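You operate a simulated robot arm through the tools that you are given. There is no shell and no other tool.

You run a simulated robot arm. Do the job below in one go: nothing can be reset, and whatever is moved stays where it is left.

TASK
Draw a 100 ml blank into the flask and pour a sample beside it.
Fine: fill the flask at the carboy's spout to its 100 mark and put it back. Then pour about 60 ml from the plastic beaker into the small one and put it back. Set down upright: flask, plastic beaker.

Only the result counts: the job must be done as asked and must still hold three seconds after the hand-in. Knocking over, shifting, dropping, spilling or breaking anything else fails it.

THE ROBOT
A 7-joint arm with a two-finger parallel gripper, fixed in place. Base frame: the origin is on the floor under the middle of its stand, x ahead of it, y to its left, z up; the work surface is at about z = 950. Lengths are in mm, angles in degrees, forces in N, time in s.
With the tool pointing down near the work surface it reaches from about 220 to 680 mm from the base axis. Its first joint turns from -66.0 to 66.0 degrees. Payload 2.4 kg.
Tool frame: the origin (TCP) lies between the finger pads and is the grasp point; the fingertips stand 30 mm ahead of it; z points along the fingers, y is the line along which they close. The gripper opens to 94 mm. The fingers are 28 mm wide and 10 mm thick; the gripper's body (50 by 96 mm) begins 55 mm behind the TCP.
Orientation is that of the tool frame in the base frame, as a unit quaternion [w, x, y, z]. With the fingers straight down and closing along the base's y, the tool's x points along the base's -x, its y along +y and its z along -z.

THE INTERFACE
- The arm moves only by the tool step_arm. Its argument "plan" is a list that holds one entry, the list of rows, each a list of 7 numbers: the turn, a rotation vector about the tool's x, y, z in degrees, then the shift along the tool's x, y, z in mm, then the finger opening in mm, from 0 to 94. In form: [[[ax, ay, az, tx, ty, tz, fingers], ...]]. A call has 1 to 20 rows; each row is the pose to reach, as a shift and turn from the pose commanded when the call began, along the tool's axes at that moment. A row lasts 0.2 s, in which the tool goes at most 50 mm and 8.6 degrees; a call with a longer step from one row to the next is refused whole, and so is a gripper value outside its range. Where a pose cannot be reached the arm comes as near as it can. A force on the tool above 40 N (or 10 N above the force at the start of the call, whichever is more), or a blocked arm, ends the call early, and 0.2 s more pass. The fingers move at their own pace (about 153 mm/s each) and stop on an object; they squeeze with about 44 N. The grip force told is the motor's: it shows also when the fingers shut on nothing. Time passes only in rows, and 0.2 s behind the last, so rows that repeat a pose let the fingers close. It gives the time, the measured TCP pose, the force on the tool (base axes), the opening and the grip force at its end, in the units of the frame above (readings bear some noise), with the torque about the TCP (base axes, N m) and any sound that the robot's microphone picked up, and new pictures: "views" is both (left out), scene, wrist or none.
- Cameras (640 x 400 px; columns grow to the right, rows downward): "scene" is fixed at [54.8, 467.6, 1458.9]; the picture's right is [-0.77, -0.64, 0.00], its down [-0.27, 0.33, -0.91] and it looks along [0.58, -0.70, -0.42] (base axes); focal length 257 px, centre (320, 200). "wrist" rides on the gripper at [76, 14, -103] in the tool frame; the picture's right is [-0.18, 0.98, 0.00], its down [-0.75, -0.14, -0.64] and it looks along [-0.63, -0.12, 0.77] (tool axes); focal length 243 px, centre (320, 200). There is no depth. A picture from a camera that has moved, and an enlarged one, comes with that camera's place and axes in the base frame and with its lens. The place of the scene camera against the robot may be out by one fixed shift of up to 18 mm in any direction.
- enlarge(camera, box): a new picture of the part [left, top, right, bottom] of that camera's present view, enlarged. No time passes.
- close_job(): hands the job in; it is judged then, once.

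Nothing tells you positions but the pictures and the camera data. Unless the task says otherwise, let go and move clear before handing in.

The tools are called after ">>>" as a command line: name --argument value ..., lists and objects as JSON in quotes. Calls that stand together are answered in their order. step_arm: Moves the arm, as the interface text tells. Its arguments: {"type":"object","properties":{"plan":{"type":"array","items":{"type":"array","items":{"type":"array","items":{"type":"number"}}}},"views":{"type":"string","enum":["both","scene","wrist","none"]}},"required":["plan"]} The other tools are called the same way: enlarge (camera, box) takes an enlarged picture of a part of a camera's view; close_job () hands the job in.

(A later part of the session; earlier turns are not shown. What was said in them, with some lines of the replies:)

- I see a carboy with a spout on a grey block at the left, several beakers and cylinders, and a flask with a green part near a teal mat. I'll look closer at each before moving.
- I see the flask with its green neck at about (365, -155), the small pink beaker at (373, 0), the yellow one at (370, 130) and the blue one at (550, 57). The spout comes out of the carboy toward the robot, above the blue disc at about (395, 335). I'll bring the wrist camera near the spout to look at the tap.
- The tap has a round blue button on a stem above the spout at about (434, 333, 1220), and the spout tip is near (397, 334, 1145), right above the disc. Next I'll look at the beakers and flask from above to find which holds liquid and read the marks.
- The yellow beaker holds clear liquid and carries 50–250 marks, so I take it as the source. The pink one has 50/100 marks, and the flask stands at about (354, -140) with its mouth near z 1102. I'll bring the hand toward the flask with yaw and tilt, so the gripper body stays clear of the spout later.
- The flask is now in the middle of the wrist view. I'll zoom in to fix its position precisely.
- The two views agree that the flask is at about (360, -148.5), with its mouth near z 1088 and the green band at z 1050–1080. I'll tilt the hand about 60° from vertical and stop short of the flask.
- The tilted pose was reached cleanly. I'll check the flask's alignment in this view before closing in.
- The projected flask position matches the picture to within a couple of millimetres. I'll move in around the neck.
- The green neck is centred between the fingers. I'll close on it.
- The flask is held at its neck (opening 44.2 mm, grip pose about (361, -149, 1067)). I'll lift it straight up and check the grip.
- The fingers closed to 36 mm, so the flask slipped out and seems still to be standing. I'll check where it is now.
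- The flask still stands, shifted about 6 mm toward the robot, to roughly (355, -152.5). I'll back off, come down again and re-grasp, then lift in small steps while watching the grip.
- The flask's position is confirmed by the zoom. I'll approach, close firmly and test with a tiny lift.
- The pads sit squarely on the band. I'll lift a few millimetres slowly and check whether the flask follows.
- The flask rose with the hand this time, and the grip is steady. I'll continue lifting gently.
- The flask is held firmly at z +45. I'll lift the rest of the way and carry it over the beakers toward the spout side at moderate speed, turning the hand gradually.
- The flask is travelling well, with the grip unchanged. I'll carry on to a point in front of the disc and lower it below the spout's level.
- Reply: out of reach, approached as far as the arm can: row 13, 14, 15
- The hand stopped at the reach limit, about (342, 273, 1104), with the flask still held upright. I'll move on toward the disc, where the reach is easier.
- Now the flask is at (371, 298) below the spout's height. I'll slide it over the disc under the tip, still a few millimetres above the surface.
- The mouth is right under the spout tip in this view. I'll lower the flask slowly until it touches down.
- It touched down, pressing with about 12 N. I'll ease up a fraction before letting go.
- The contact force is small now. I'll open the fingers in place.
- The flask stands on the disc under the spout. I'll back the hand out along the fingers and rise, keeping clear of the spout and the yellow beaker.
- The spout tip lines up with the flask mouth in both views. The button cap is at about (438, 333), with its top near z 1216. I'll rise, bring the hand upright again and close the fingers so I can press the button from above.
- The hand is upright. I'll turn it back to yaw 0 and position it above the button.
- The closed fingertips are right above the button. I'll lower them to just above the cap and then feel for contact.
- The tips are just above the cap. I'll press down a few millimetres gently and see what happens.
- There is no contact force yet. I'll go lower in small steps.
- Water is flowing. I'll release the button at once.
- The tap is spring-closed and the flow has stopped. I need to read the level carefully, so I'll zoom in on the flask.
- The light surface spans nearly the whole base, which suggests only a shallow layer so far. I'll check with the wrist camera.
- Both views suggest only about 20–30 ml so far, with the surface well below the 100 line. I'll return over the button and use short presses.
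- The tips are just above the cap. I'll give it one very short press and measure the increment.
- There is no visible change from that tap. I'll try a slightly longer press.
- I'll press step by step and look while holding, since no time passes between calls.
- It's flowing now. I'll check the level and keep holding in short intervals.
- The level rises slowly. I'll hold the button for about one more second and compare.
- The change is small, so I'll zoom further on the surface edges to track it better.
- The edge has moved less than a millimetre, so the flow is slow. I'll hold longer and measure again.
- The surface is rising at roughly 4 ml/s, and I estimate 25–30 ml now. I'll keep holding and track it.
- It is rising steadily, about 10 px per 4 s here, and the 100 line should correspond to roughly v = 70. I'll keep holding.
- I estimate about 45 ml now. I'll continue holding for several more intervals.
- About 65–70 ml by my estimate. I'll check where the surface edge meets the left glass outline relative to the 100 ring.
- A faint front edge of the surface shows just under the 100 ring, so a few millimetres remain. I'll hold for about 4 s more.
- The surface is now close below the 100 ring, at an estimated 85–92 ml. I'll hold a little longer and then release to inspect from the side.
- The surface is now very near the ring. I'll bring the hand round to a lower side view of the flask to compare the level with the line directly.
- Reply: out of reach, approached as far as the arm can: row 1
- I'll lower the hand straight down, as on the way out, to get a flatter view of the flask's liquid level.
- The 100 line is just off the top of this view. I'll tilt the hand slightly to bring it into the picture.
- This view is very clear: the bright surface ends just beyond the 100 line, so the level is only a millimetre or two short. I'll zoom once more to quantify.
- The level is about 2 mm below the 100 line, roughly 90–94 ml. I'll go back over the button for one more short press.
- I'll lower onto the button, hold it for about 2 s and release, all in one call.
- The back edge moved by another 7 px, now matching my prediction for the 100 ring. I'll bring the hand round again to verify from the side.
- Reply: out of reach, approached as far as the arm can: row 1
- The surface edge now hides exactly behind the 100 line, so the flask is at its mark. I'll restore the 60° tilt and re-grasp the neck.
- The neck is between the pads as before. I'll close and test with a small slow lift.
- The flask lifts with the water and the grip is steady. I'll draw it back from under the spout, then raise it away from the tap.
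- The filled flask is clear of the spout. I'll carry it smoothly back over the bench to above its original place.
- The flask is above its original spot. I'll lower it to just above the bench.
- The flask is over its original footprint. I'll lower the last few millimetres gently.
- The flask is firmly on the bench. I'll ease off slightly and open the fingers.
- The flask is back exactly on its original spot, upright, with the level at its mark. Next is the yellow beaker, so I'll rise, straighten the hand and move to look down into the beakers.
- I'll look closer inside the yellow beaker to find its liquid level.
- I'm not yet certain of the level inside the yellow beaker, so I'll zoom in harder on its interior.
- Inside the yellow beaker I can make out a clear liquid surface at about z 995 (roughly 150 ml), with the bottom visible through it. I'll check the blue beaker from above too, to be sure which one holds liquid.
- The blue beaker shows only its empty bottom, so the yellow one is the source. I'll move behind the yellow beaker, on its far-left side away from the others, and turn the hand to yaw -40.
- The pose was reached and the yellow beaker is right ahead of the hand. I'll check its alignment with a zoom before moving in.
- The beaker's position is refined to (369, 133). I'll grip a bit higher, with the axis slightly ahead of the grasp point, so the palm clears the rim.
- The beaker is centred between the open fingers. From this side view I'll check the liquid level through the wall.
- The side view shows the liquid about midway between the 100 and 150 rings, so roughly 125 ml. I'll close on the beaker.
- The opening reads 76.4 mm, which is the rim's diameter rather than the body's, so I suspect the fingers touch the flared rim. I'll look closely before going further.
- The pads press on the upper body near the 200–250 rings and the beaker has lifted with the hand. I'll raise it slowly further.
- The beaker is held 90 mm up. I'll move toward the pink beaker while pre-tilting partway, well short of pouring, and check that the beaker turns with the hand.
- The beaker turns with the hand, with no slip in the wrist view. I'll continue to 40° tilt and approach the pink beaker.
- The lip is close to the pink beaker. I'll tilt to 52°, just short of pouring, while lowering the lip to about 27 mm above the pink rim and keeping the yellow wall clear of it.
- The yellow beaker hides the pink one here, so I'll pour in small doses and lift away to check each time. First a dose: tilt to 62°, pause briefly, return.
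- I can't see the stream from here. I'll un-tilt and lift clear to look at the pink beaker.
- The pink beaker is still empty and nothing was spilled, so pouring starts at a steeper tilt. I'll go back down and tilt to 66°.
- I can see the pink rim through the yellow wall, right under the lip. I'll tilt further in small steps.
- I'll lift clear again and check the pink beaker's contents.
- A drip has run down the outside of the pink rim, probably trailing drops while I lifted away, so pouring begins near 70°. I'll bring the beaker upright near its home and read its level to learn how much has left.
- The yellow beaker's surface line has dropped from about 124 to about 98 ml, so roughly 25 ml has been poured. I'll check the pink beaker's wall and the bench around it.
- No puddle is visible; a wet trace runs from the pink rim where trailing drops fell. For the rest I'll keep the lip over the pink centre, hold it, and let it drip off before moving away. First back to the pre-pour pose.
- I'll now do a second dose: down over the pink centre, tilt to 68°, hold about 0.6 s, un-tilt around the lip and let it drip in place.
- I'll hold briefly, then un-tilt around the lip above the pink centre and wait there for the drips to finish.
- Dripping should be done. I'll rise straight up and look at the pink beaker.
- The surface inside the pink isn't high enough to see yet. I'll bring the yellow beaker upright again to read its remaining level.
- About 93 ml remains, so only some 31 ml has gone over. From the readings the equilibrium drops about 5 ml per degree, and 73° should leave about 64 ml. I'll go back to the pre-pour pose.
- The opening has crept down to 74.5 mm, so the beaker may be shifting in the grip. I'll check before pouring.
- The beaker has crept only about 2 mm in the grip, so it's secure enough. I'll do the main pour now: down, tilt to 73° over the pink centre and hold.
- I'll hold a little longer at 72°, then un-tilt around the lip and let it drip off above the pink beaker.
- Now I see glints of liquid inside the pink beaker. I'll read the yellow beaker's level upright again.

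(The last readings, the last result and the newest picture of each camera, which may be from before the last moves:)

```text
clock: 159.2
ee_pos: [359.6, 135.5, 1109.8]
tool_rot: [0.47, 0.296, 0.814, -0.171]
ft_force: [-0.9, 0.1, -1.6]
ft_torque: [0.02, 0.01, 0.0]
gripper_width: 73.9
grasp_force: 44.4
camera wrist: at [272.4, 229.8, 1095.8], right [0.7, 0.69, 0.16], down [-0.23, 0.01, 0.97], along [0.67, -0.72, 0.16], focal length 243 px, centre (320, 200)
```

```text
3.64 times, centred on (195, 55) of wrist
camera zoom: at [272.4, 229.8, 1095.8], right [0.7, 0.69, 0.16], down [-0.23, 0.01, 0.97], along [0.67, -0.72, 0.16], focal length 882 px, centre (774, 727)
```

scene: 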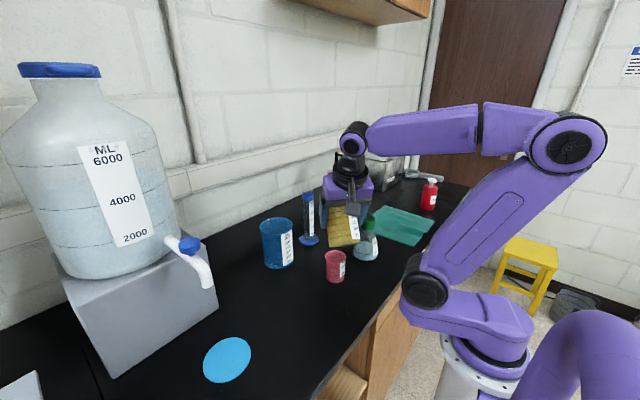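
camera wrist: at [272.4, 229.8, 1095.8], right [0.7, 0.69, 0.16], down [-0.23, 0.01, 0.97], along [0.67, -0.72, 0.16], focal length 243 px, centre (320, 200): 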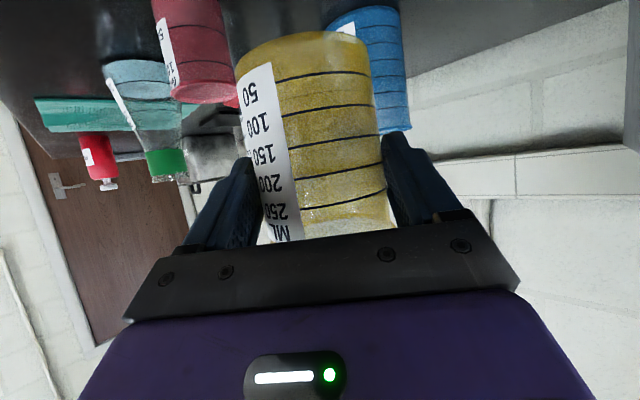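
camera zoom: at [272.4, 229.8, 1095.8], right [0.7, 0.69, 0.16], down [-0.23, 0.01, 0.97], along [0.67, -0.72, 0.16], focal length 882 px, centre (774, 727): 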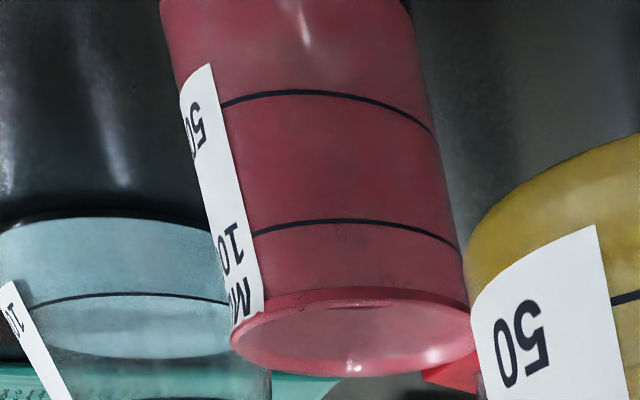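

The yellow beaker now reads about 77 ml and the pink shows a level just under its 50 ring, so about 47 ml has been poured. One more small dose, to about 75.5°, should bring it near 60.

>>> step_arm --plan '[[[0, 3, 0, -8, -9, 0, 20], [0, 8, 0, -18, -21, 0, 20], [0, 13, 0, -29, -34, -0.5, 20], [0, 18, 0, -40, -47, -1, 20], [0, 23, 0, -50, -60, -2, 20], [0, 28, 0, -60, -72, -2.5, 20], [0, 33, 0, -70, -83, -3, 20], [0, 38, 0, -76.5, -90, -3.2, 20], [0, 40, 0, -79.2, -93.1, -3.2, 20], [0, 40, 0, -79.2, -93.1, -3.2, 20]]]' --views "none"

>>> enlarge --camera "scene" --box '[310, 240, 360, 290]'

```text
clock: 161.4
ee_pos: [328.9, 40.1, 1180.2]
tool_rot: [0.163, 0.337, 0.926, -0.059]
ft_force: [0.0, 0.7, -1.7]
ft_torque: [-0.01, -0.04, -0.02]
gripper_width: 73.8
grasp_force: 44.1
```

```text
8.00 times, centred on (335, 265) of scene
camera zoom: at [54.8, 467.6, 1458.9], right [-0.77, -0.64, 0.0], down [-0.27, 0.33, -0.91], along [0.58, -0.7, -0.42], focal length 2056 px, centre (200, -320)
```

zoom: 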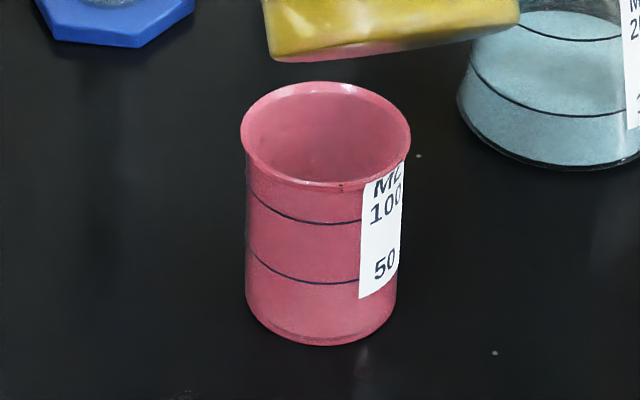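

I'll pour the last dose in one smooth call: down, tilt to 75.5°, hold about a second, un-tilt around the lip.

>>> step_arm --plan '[[[0, 3, 0, 9, -0.4, 30, 20], [0, 6, 0, 20, -0.9, 65, 20], [0, 9, 0, 30, -1.3, 95, 20], [0, 12, 0, 34.1, -1.6, 108.1, 20], [0, 18, 0, 30.5, -1.6, 103.8, 20], [0, 24, 0, 26.2, -1.7, 99.9, 20], [0, 29, 0, 22.5, -1.7, 97, 20], [0, 33, 0, 19.3, -1.7, 95, 20], [0, 35.5, 0, 17.3, -1.7, 93.9, 20], [0, 35.5, 0, 17.3, -1.7, 93.9, 20], [0, 35.5, 0, 17.3, -1.7, 93.9, 20], [0, 35.5, 0, 17.3, -1.7, 93.9, 20], [0, 35.5, 0, 17.3, -1.7, 93.9, 20], [0, 35.5, 0, 17.3, -1.7, 93.9, 20], [0, 30, 0, 20.7, -1.7, 93.8, 20], [0, 24, 0, 24.1, -1.7, 94.3, 20], [0, 18, 0, 26.4, -1.7, 92.5, 20], [0, 12, 0, 27.3, -1.6, 89.3, 20], [0, 8, 0, 26.8, -1.6, 84.7, 20], [0, 8, 0, 26.8, -1.6, 84.7, 20]]]' --views "none"

>>> step_arm --plan '[[[0, 0, 0, 0, 0, 0, 20], [0, 0, 0, 0, 0, 0, 20], [0, 0, 0, 0, 0, 0, 20], [0, 0, 0, 0, 0, 0, 20], [0, 0, 0, -3.5, 0, -18, 20], [0, 0, 0, -10, 0, -50, 20], [0, 0, 0, -16.5, 0, -80, 20], [0, 0, 0, -20, 0, -98, 20], [0, 0, 0, -20, 0, -98, 20]]]' --views "none"

>>> enlarge --camera "scene" --box '[310, 240, 360, 290]'

>>> enlarge --camera "scene" --box '[320, 245, 350, 265]'

```text
clock: 165.6
ee_pos: [331.2, 36.3, 1090.9]
tool_rot: [0.099, 0.34, 0.935, -0.036]
ft_force: [-0.4, -0.3, -1.7]
ft_torque: [0.02, -0.01, -0.02]
gripper_width: 73.7
grasp_force: 43.7
```

```text
clock: 167.6
ee_pos: [330.0, 38.0, 1190.8]
tool_rot: [0.098, 0.34, 0.935, -0.036]
ft_force: [-0.5, 0.0, -1.2]
ft_torque: [-0.02, 0.0, -0.01]
gripper_width: 73.7
grasp_force: 44.0
```

```text
8.00 times, centred on (335, 265) of scene
camera zoom: at [54.8, 467.6, 1458.9], right [-0.77, -0.64, 0.0], down [-0.27, 0.33, -0.91], along [0.58, -0.7, -0.42], focal length 2056 px, centre (200, -320)
```

zoom: 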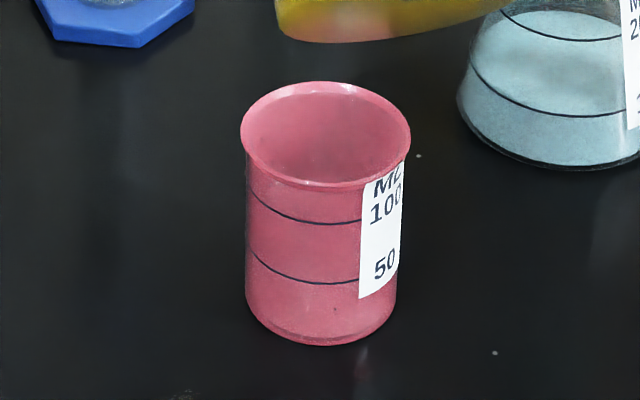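

```text
16.00 times, centred on (335, 255) of scene
camera zoom: at [54.8, 467.6, 1458.9], right [-0.77, -0.64, 0.0], down [-0.27, 0.33, -0.91], along [0.58, -0.7, -0.42], focal length 4111 px, centre (80, -680)
```

zoom: 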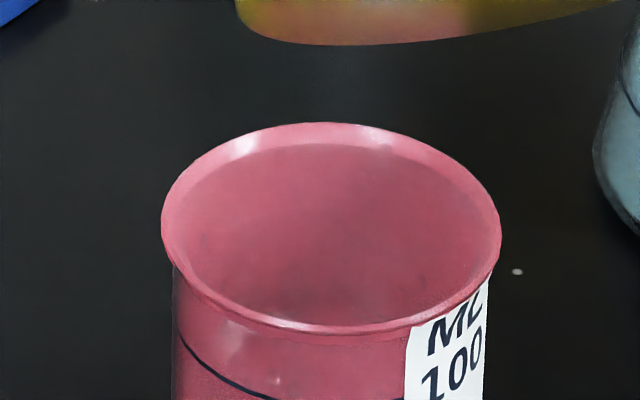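

The liquid surface in the pink beaker is higher now. I'll read the yellow beaker's level once more.

>>> step_arm --plan '[[[0, -5, 0, 5, 9, 6, 20], [0, -10, 0, 12, 20, 14, 20], [0, -16, 0, 19, 31, 23, 20], [0, -22, 0, 26, 43, 32, 20], [0, -28, 0, 33, 55, 41, 20], [0, -34, 0, 40, 67, 50, 20], [0, -40, 0, 47, 78, 59, 20], [0, -45, 0, 52, 88, 66, 20], [0, -48, 0, 55.5, 94, 70.4, 20], [0, -48, 0, 55.5, 94, 70.4, 20], [0, -48, 0, 55.5, 94, 70.4, 20]]]' --views "wrist"

>>> enlarge --camera "wrist" --box '[270, 40, 390, 150]'

>>> enlarge --camera "wrist" --box '[140, 0, 250, 110]'

```text
clock: 170.0
ee_pos: [358.3, 135.6, 1110.3]
tool_rot: [0.469, 0.297, 0.814, -0.171]
ft_force: [0.3, -0.5, -2.5]
ft_torque: [0.0, 0.02, -0.02]
gripper_width: 73.4
grasp_force: 44.0
camera wrist: at [272.1, 229.2, 1097.4], right [0.7, 0.69, 0.16], down [-0.23, 0.01, 0.97], along [0.67, -0.72, 0.16], focal length 243 px, centre (320, 200)
```

wrist: 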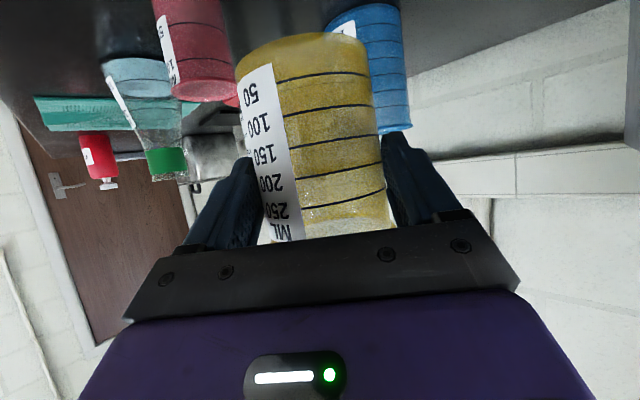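

```text
3.64 times, centred on (330, 95) of wrist
camera zoom: at [272.1, 229.2, 1097.4], right [0.7, 0.69, 0.16], down [-0.23, 0.01, 0.97], along [0.67, -0.72, 0.16], focal length 882 px, centre (284, 582)
```

zoom: 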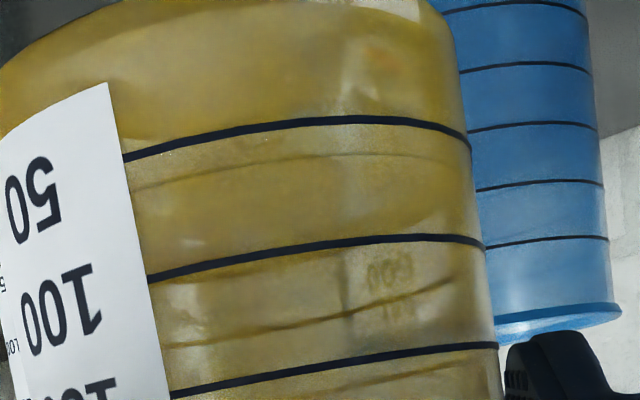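

```text
3.64 times, centred on (195, 55) of wrist
camera zoom: at [272.1, 229.2, 1097.4], right [0.7, 0.69, 0.16], down [-0.23, 0.01, 0.97], along [0.67, -0.72, 0.16], focal length 882 px, centre (774, 727)
```

zoom: 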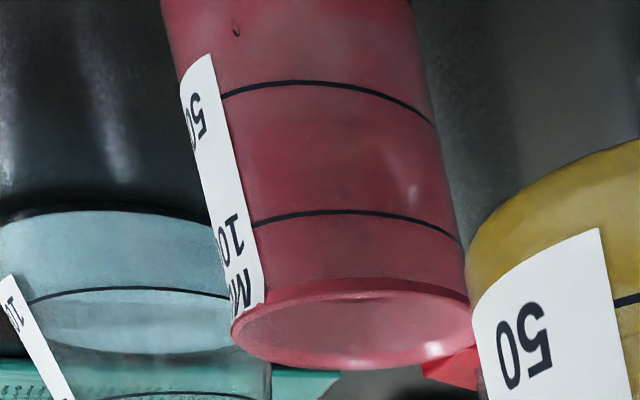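

The yellow beaker now reads about 63 ml, so roughly 60 ml has been poured. The beaker has crept about 9 mm forward in the grip, so I'll compensate for that and lower it over its original spot.

>>> step_arm --plan '[[[0, 0, 0, 5, 1, 2, 20], [0, 0, 0, 18, 2, 8, 20], [0, 0, 0, 33, 3, 15, 20], [0, 0, 0, 48, 4, 22.5, 20], [0, 0, 0, 62, 4, 29.2, 20], [0, 0, 0, 70, 4, 33, 20], [0, 0, 0, 72.6, 4, 34.3, 20], [0, 0, 0, 72.6, 4, 34.3, 20]]]' --views "both"

>>> enlarge --camera "scene" --box '[250, 220, 370, 330]'

```text
clock: 171.8
ee_pos: [358.2, 142.4, 1031.8]
tool_rot: [0.469, 0.297, 0.814, -0.171]
ft_force: [0.0, 0.4, -1.4]
ft_torque: [0.05, 0.02, -0.01]
gripper_width: 73.6
grasp_force: 43.7
camera wrist: at [269.6, 236.2, 1016.7], right [0.7, 0.69, 0.16], down [-0.23, 0.01, 0.97], along [0.67, -0.72, 0.16], focal length 243 px, centre (320, 200)
```

scene: 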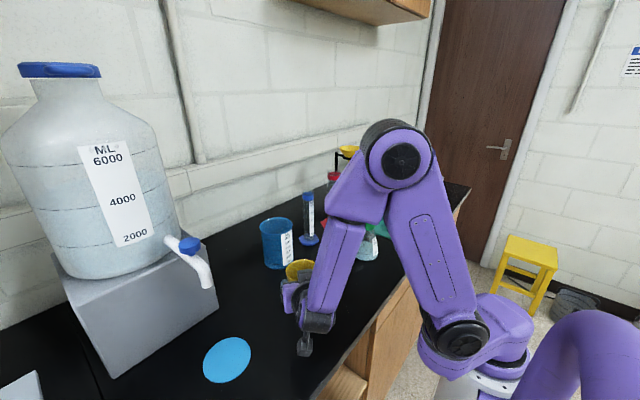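
wrist: 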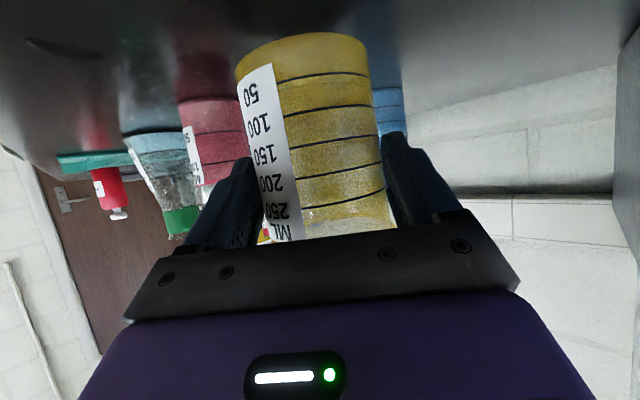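

```text
3.64 times, centred on (310, 275) of scene
camera zoom: at [54.8, 467.7, 1458.9], right [-0.77, -0.64, 0.0], down [-0.27, 0.33, -0.91], along [0.58, -0.7, -0.42], focal length 934 px, centre (356, -73)
```

zoom: 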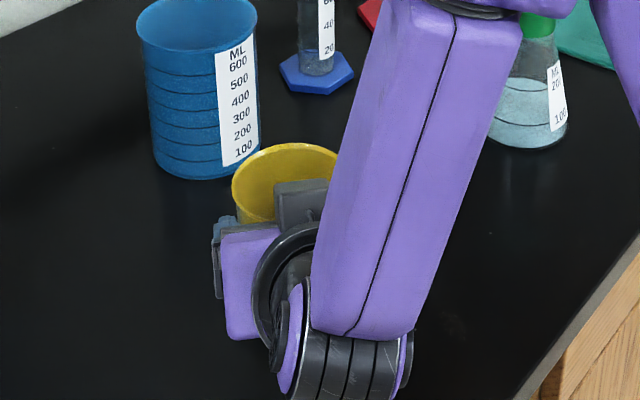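

The beaker hovers about 12 mm above its place. I noticed a faint mark on the bench near the earlier pour position; I'll zoom on it.

>>> enlarge --camera "scene" --box '[325, 285, 375, 325]'

>>> enlarge --camera "scene" --box '[290, 290, 370, 350]'

```text
10.00 times, centred on (350, 305) of scene
camera zoom: at [54.8, 467.7, 1458.9], right [-0.77, -0.64, 0.0], down [-0.27, 0.33, -0.91], along [0.58, -0.7, -0.42], focal length 2570 px, centre (20, -850)
```

zoom: 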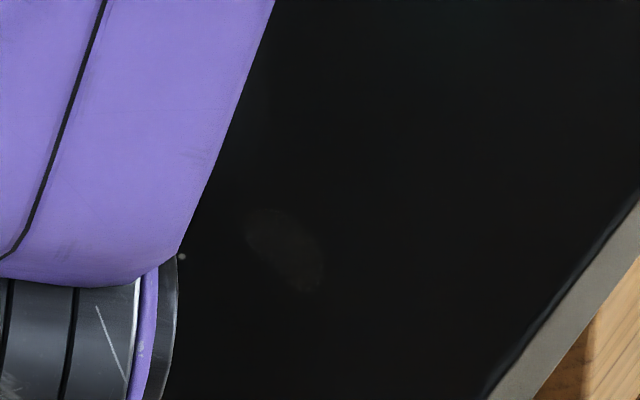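

```text
6.67 times, centred on (330, 320) of scene
camera zoom: at [54.8, 467.7, 1458.9], right [-0.77, -0.64, 0.0], down [-0.27, 0.33, -0.91], along [0.58, -0.7, -0.42], focal length 1713 px, centre (253, -600)
```

zoom: 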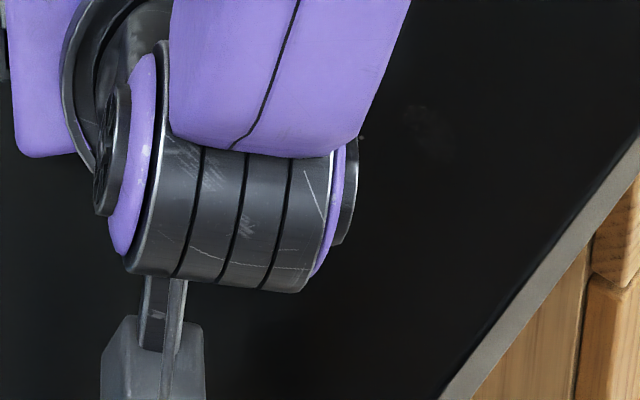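

The axis now works out to (368.7, 132.4), matching the original place. I'll lower slowly to contact.

>>> step_arm --plan '[[[0, 0, 0, 2.6, 0, 1.5, 20], [0, 0, 0, 5.2, 0, 3, 20], [0, 0, 0, 6.9, 0, 4, 20], [0, 0, 0, 6.9, 0, 4, 20]]]' --views "none"

```text
clock: 172.8
ee_pos: [358.7, 142.2, 1023.0]
tool_rot: [0.47, 0.296, 0.814, -0.171]
ft_force: [-0.7, 0.4, -1.5]
ft_torque: [0.04, 0.02, 0.0]
gripper_width: 73.6
grasp_force: 43.7
```

>>> step_arm --plan '[[[0, 0, 0, 0.9, 0, 0.5, 20], [0, 0, 0, 1.7, 0, 1, 20], [0, 0, 0, 1.7, 0, 1, 20]]]' --views "none"

```text
clock: 173.6
ee_pos: [357.5, 143.2, 1021.7]
tool_rot: [0.47, 0.297, 0.813, -0.172]
ft_force: [-0.3, 0.1, -2.5]
ft_torque: [0.01, 0.02, -0.01]
gripper_width: 73.4
grasp_force: 44.6
```

>>> step_arm --plan '[[[0, 0, 0, 0.9, 0, 0.5, 20], [0, 0, 0, 1.3, 0, 0.75, 20], [0, 0, 0, 1.3, 0, 0.75, 20]]]' --views "none"

```text
clock: 174.4
ee_pos: [357.9, 144.1, 1019.8]
tool_rot: [0.47, 0.296, 0.814, -0.171]
ft_force: [-0.1, -0.8, -1.7]
ft_torque: [0.02, 0.01, -0.03]
gripper_width: 73.5
grasp_force: 44.5
```

>>> step_arm --plan '[[[0, 0, 0, 0.7, 0, 0.4, 20], [0, 0, 0, 1.3, 0, 0.75, 20], [0, 0, 0, 1.3, 0, 0.75, 20]]]' --views "wrist"

>>> enlarge --camera "wrist" --box '[180, 0, 440, 240]'

```text
clock: 175.2
ee_pos: [357.7, 143.1, 1017.4]
tool_rot: [0.47, 0.296, 0.814, -0.171]
ft_force: [-0.2, 0.1, -1.0]
ft_torque: [0.04, 0.01, -0.01]
gripper_width: 73.5
grasp_force: 43.8
camera wrist: at [269.8, 236.3, 1003.4], right [0.7, 0.69, 0.16], down [-0.23, 0.01, 0.97], along [0.67, -0.72, 0.16], focal length 243 px, centre (320, 200)
```

wrist: 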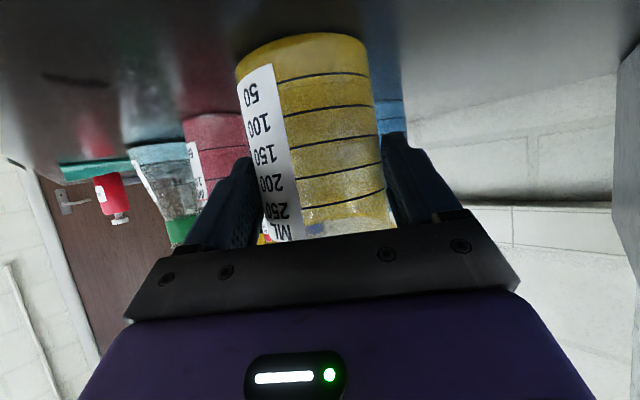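

```text
1.67 times, centred on (310, 120) of wrist
camera zoom: at [269.8, 236.3, 1003.4], right [0.7, 0.69, 0.16], down [-0.23, 0.01, 0.97], along [0.67, -0.72, 0.16], focal length 404 px, centre (337, 333)
```

zoom: 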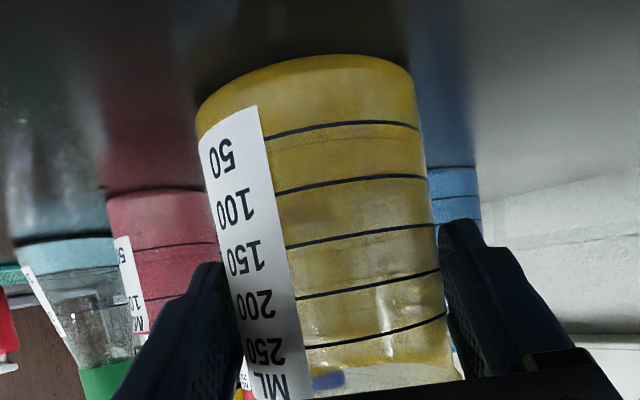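

>>> step_arm --plan '[[[0, 0, 0, 0.9, 0, 0.5, 20], [0, 0, 0, 1.7, 0, 1, 20], [0, 0, 0, 1.7, 0, 1, 20]]]' --views "none"

```text
clock: 176.0
ee_pos: [357.9, 143.1, 1016.0]
tool_rot: [0.471, 0.297, 0.813, -0.17]
ft_force: [-7.4, 1.2, 21.1]
ft_torque: [0.58, -0.06, 0.17]
gripper_width: 73.1
grasp_force: 44.0
```

Contact was made, a bit firm at 21 N. I'll ease up slightly.

>>> step_arm --plan '[[[0, 0, 0, -0.5, 0, -0.3, 20], [0, 0, 0, -0.5, 0, -0.3, 20]]]' --views "none"

```text
clock: 176.6
ee_pos: [359.0, 141.9, 1017.1]
tool_rot: [0.472, 0.296, 0.813, -0.171]
ft_force: [-3.1, 2.2, 23.8]
ft_torque: [0.52, -0.43, 0.05]
gripper_width: 73.2
grasp_force: 43.8
```

>>> step_arm --plan '[[[0, 0, 0, -0.5, 0, -0.3, 20], [0, 0, 0, -0.9, 0, -0.5, 20], [0, 0, 0, -0.9, 0, -0.5, 20]]]' --views "none"

```text
clock: 177.4
ee_pos: [357.4, 141.7, 1017.4]
tool_rot: [0.47, 0.297, 0.813, -0.172]
ft_force: [4.3, -0.1, 10.2]
ft_torque: [0.23, -0.66, -0.09]
gripper_width: 73.5
grasp_force: 43.7
```

Good enough. I'll open the fingers gradually.

>>> step_arm --plan '[[[0, 0, 0, 0, 0, 0, 75], [0, 0, 0, 0, 0, 0, 78], [0, 0, 0, 0, 0, 0, 85], [0, 0, 0, 0, 0, 0, 94], [0, 0, 0, 0, 0, 0, 94], [0, 0, 0, 0, 0, 0, 94]]]' --views "both"

>>> enlarge --camera "wrist" --box '[180, 0, 440, 240]'

```text
clock: 178.8
ee_pos: [357.3, 143.0, 1016.1]
tool_rot: [0.47, 0.296, 0.813, -0.172]
ft_force: [-0.4, 0.2, -0.2]
ft_torque: [-0.01, 0.01, 0.01]
gripper_width: 93.9
grasp_force: 0.1
camera wrist: at [269.9, 236.2, 1003.0], right [0.7, 0.69, 0.16], down [-0.23, 0.01, 0.97], along [0.67, -0.72, 0.16], focal length 243 px, centre (320, 200)
```

scene: 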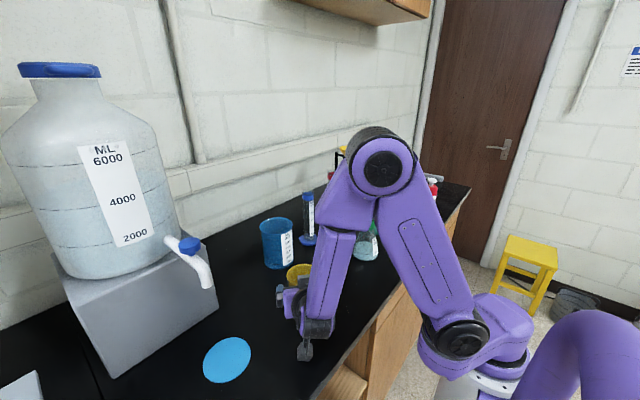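
wrist: 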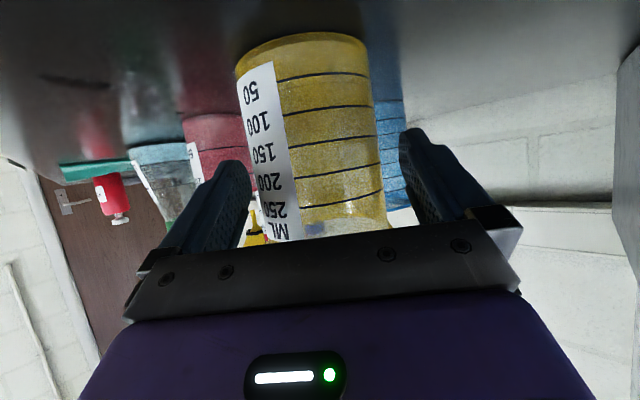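

```text
1.67 times, centred on (310, 120) of wrist
camera zoom: at [269.9, 236.2, 1003.0], right [0.7, 0.69, 0.16], down [-0.23, 0.01, 0.97], along [0.67, -0.72, 0.16], focal length 404 px, centre (337, 333)
```

zoom: 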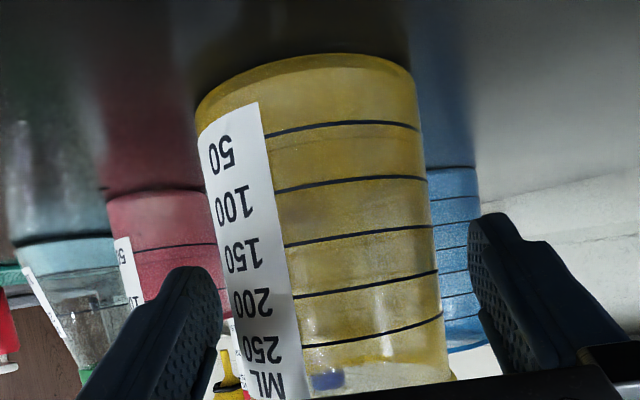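

The beaker stands on its spot. I'll back out along the fingers and then rise to check everything.

>>> step_arm --plan '[[[0, 0, 0, 0, 0, -12, 94], [0, 0, 0, 0, 0, -35, 94], [0, 0, 0, 0, 0, -70, 94], [0, 0, 0, 0, 0, -105, 94], [0, 0, 0, -20, 0, -125, 94], [0, 0, 0, -50, 0, -140, 94], [0, 0, 0, -50, 0, -140, 94]]]' --views "both"

>>> enlarge --camera "wrist" --box '[200, 0, 400, 150]'

>>> enlarge --camera "scene" --box '[270, 230, 370, 330]'

```text
clock: 180.4
ee_pos: [285.6, 205.1, 1133.0]
tool_rot: [0.469, 0.296, 0.814, -0.172]
ft_force: [0.3, -0.1, 0.0]
ft_torque: [0.01, -0.01, 0.04]
gripper_width: 94.0
grasp_force: 0.2
out of reach, approached as far as the arm can: row 1, 2
camera wrist: at [196.7, 298.2, 1118.0], right [0.7, 0.69, 0.16], down [-0.23, 0.01, 0.97], along [0.67, -0.72, 0.16], focal length 243 px, centre (320, 200)
```

scene: 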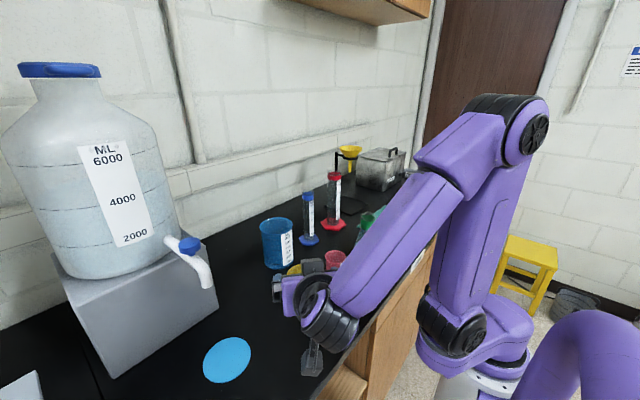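
wrist: 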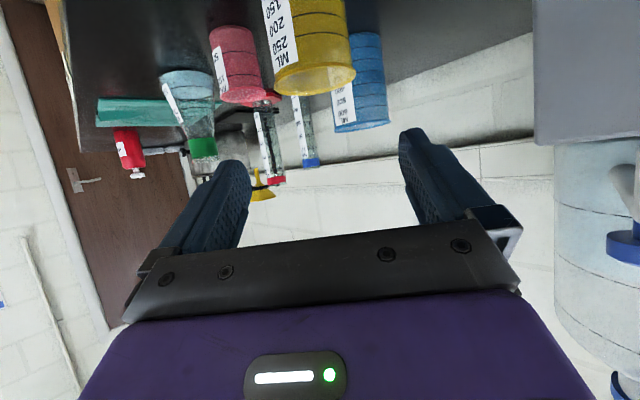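

```text
2.67 times, centred on (300, 75) of wrist
camera zoom: at [196.7, 298.2, 1118.0], right [0.7, 0.69, 0.16], down [-0.23, 0.01, 0.97], along [0.67, -0.72, 0.16], focal length 647 px, centre (373, 533)
```

zoom: 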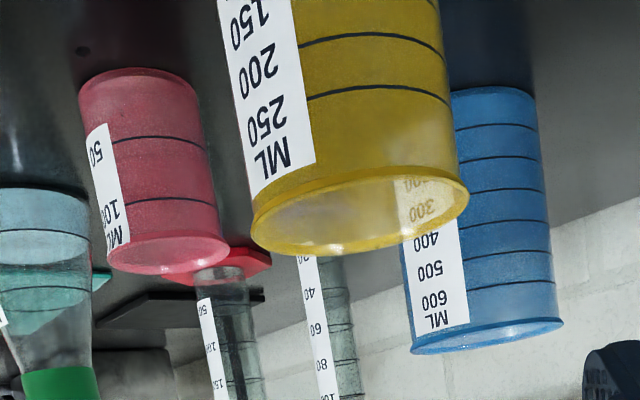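

```text
4.00 times, centred on (320, 280) of scene
camera zoom: at [54.7, 467.6, 1458.9], right [-0.77, -0.64, 0.0], down [-0.27, 0.33, -0.91], along [0.58, -0.7, -0.42], focal length 1028 px, centre (320, -120)
```

zoom: 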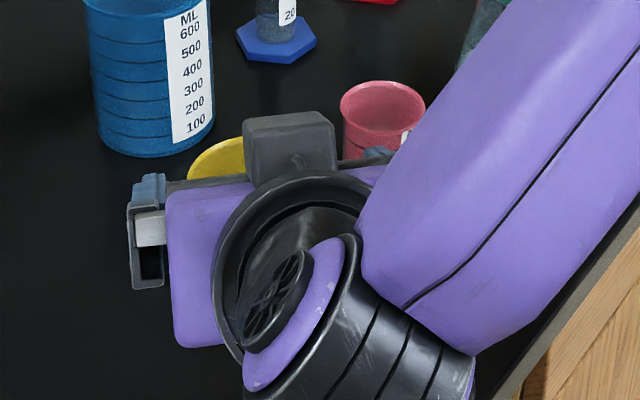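

The hand is clear. From here the whole pink beaker is visible from the side, so I'll zoom to read its level.

>>> enlarge --camera "wrist" --box '[200, 15, 280, 110]'

>>> enlarge --camera "wrist" --box '[205, 20, 265, 65]'

```text
4.21 times, centred on (240, 62) of wrist
camera zoom: at [196.7, 298.2, 1118.0], right [0.7, 0.69, 0.16], down [-0.23, 0.01, 0.97], along [0.67, -0.72, 0.16], focal length 1022 px, centre (657, 779)
```

zoom: 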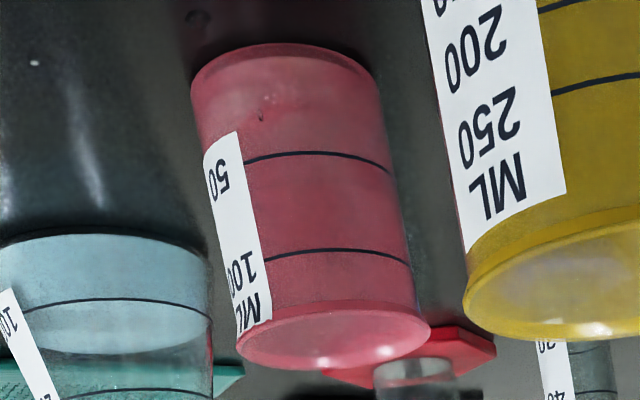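

```text
8.89 times, centred on (235, 42) of wrist
camera zoom: at [196.7, 298.2, 1118.0], right [0.7, 0.69, 0.16], down [-0.23, 0.01, 0.97], along [0.67, -0.72, 0.16], focal length 2157 px, centre (1076, 1600)
```

zoom: 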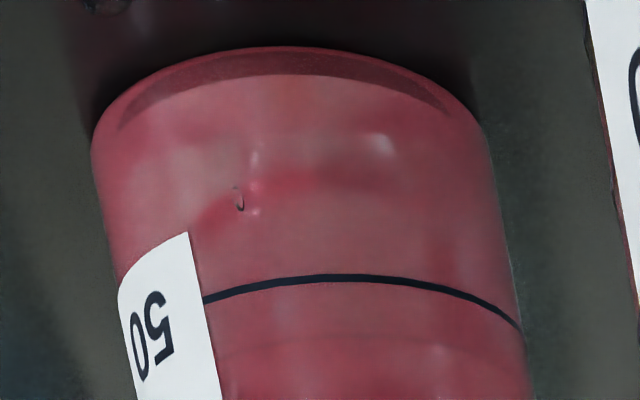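

A faint surface line shows a little above the 50 ring. I'll zoom in on it.

>>> enlarge --camera "wrist" --box '[215, 40, 265, 80]'

>>> enlarge --camera "wrist" --box '[225, 45, 255, 65]'

```text
10.00 times, centred on (240, 60) of wrist
camera zoom: at [196.7, 298.2, 1118.0], right [0.7, 0.69, 0.16], down [-0.23, 0.01, 0.97], along [0.67, -0.72, 0.16], focal length 2426 px, centre (1120, 1600)
```

zoom: 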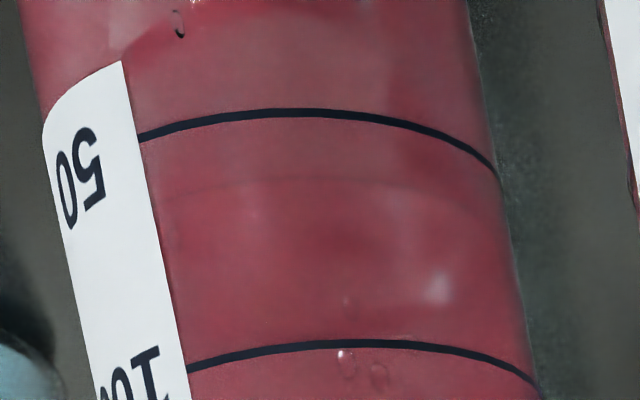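

```text
16.00 times, centred on (240, 55) of wrist
camera zoom: at [196.7, 298.2, 1118.0], right [0.7, 0.69, 0.16], down [-0.23, 0.01, 0.97], along [0.67, -0.72, 0.16], focal length 3882 px, centre (1600, 2520)
```

zoom: 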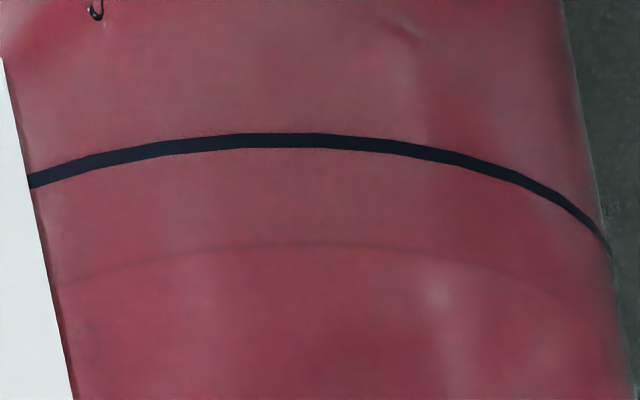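

The pink level reads about 62–63 ml, so the pour is on target. I'll raise the hand well clear and check the final positions of everything.

>>> step_arm --plan '[[[0, 5, 0, -20, 0, -15, 94], [0, 12, 0, -45, 0, -28, 94], [0, 20, 0, -70, 0, -42, 94], [0, 28, 0, -95, 0, -56, 94], [0, 36, 0, -118, 0, -68, 94], [0, 44, 0, -130, 0, -75, 94], [0, 52, 0, -130, 0, -75, 94], [0, 60, 0, -130, 0, -75, 94], [0, 60, 0, -130, 0, -75, 94]]]' --views "none"

>>> step_arm --plan '[[[0, 0, -6, 0, 0, -5, 94], [0, 0, -13, 0, 5, -15, 94], [0, 0, -20, 0, 12, -25, 94], [0, 0, -27, 0, 20, -35, 94], [0, 0, -34, 0, 25, -40, 94], [0, 0, -40, 0, 28, -40, 94], [0, 0, -40, 0, 28, -40, 94]]]' --views "both"

>>> enlarge --camera "scene" --box '[250, 210, 400, 330]'

>>> enlarge --camera "scene" --box '[280, 240, 350, 320]'

```text
clock: 182.4
ee_pos: [284.6, 203.6, 1281.1]
tool_rot: [-0.001, 0.342, 0.94, 0.001]
ft_force: [-0.2, 0.1, 0.3]
ft_torque: [-0.03, 0.06, 0.01]
gripper_width: 93.8
grasp_force: 0.1
```

```text
clock: 184.0
ee_pos: [302.2, 224.6, 1321.7]
tool_rot: [0.0, -0.001, 1.0, 0.0]
ft_force: [-0.9, 0.0, -0.3]
ft_torque: [0.02, -0.01, 0.02]
gripper_width: 94.0
grasp_force: 0.0
camera wrist: at [226.1, 241.7, 1424.7], right [0.18, 0.98, 0.0], down [0.75, -0.14, 0.64], along [0.63, -0.12, -0.77], focal length 243 px, centre (320, 200)
```

scene: 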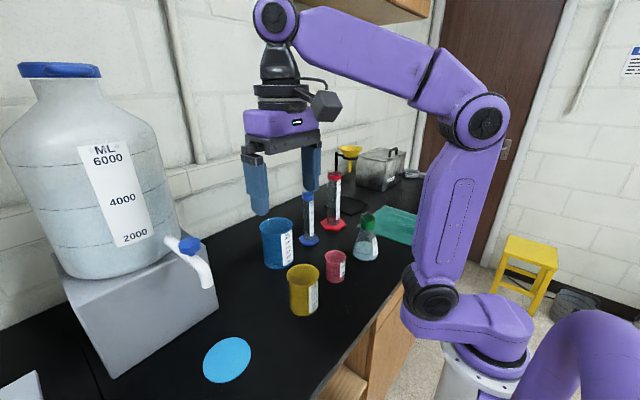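
wrist: 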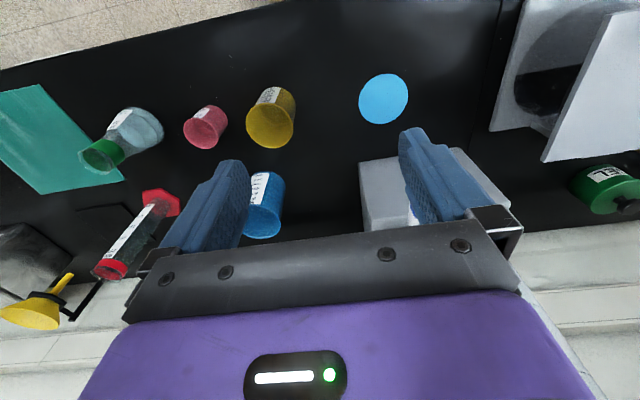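

```text
3.33 times, centred on (325, 270) of scene
camera zoom: at [54.8, 467.6, 1458.9], right [-0.77, -0.64, 0.0], down [-0.27, 0.33, -0.91], along [0.58, -0.7, -0.42], focal length 856 px, centre (303, -33)
```

zoom: 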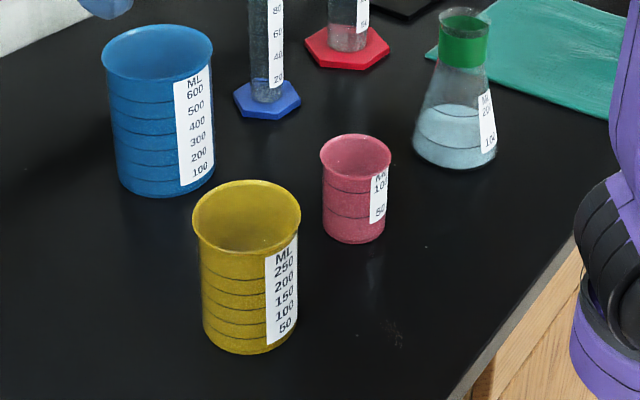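

```text
5.00 times, centred on (315, 280) of scene
camera zoom: at [54.8, 467.6, 1458.9], right [-0.77, -0.64, 0.0], down [-0.27, 0.33, -0.91], along [0.58, -0.7, -0.42], focal length 1285 px, centre (345, -200)
```

zoom: 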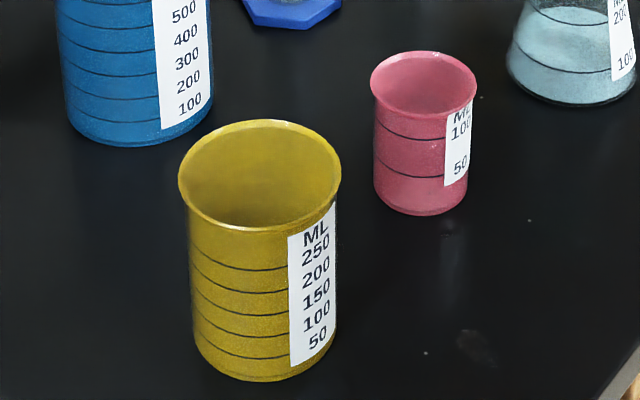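

The yellow beaker is back exactly where it was. I'll take one closer look at the faint spot on the bench and at the flask and the pink beaker.

>>> enlarge --camera "scene" --box '[325, 290, 365, 325]'

>>> enlarge --camera "scene" --box '[340, 200, 400, 270]'

>>> enlarge --camera "wrist" --box '[170, 80, 310, 170]'

>>> enlarge --camera "wrist" --box '[200, 60, 300, 110]'

```text
11.43 times, centred on (345, 308) of scene
camera zoom: at [54.8, 467.6, 1458.9], right [-0.77, -0.64, 0.0], down [-0.27, 0.33, -0.91], along [0.58, -0.7, -0.42], focal length 2936 px, centre (34, -1029)
```

zoom: 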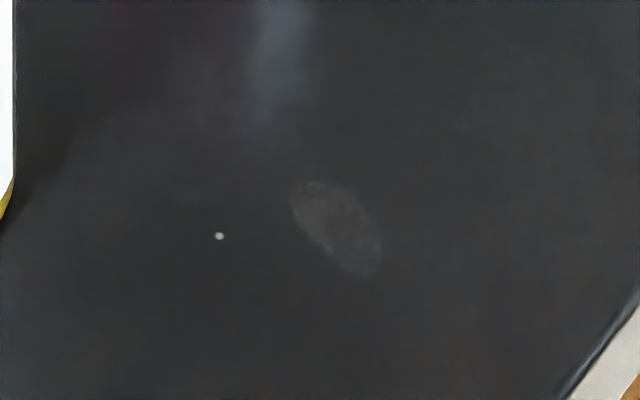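

```text
5.71 times, centred on (370, 235) of scene
camera zoom: at [54.8, 467.6, 1458.9], right [-0.77, -0.64, 0.0], down [-0.27, 0.33, -0.91], along [0.58, -0.7, -0.42], focal length 1468 px, centre (34, 0)
```

zoom: 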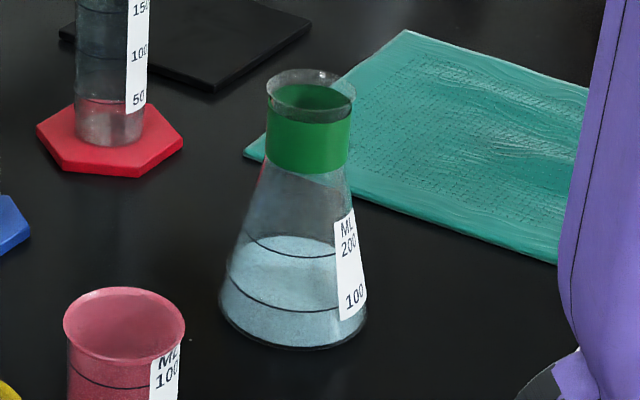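

```text
4.44 times, centred on (240, 125) of wrist
camera zoom: at [226.1, 241.7, 1424.7], right [0.18, 0.98, 0.0], down [0.75, -0.14, 0.64], along [0.63, -0.12, -0.77], focal length 1078 px, centre (676, 533)
```

zoom: 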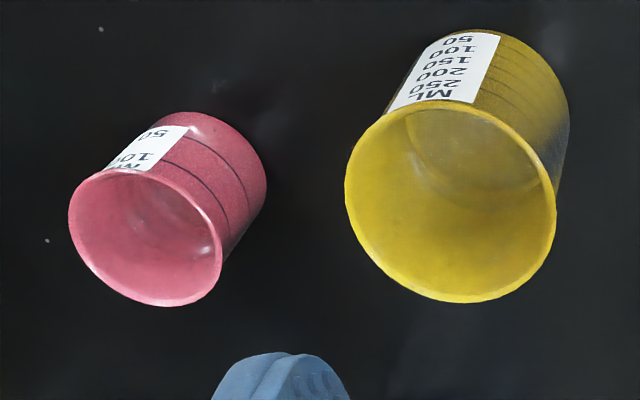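

```text
6.40 times, centred on (250, 85) of wrist
camera zoom: at [226.1, 241.7, 1424.7], right [0.18, 0.98, 0.0], down [0.75, -0.14, 0.64], along [0.63, -0.12, -0.77], focal length 1553 px, centre (768, 936)
```

zoom: 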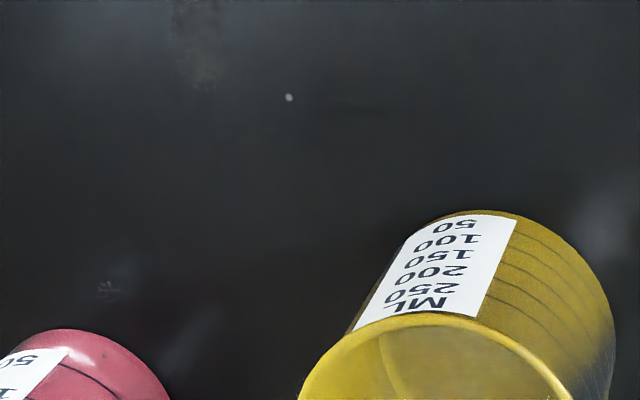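

The flask stands at its original place filled to the 100 mark. The pink beaker holds about 62 ml, and the yellow beaker is back upright on its spot. There is one thin wet trace and a small mark on the bench from early drips, but the volumes read from the two beakers balance. The hand is empty and clear, so I'm handing in.

>>> close_job

```text
The job is handed in.
```

I finished both parts of the job and handed it in, but a few drips spilled during the pour and may count against it.

- **Flask:** I filled it at the carboy's spout until the level lined up with its 100 mark. It is back upright on its original spot. My first grip slipped and shifted the flask about 6 mm before I picked it up properly.
- **Plastic beaker:** I took this to be the yellow one, because the blue beaker looked empty from above. It held about 124 ml before pouring and about 63 ml after. It is back upright on its original spot.
- **Small beaker:** The pink beaker now reads about 62–63 ml.
- **Spill:** A few trailing drops left a wet trace on the outside of the pink beaker and one or two faint marks on the bench. The readings of the two beakers balance to within about 2 ml, so little was lost. I left the marks as they were.

I saw no sign that anything else had moved. The hand is open and clear of the bench.
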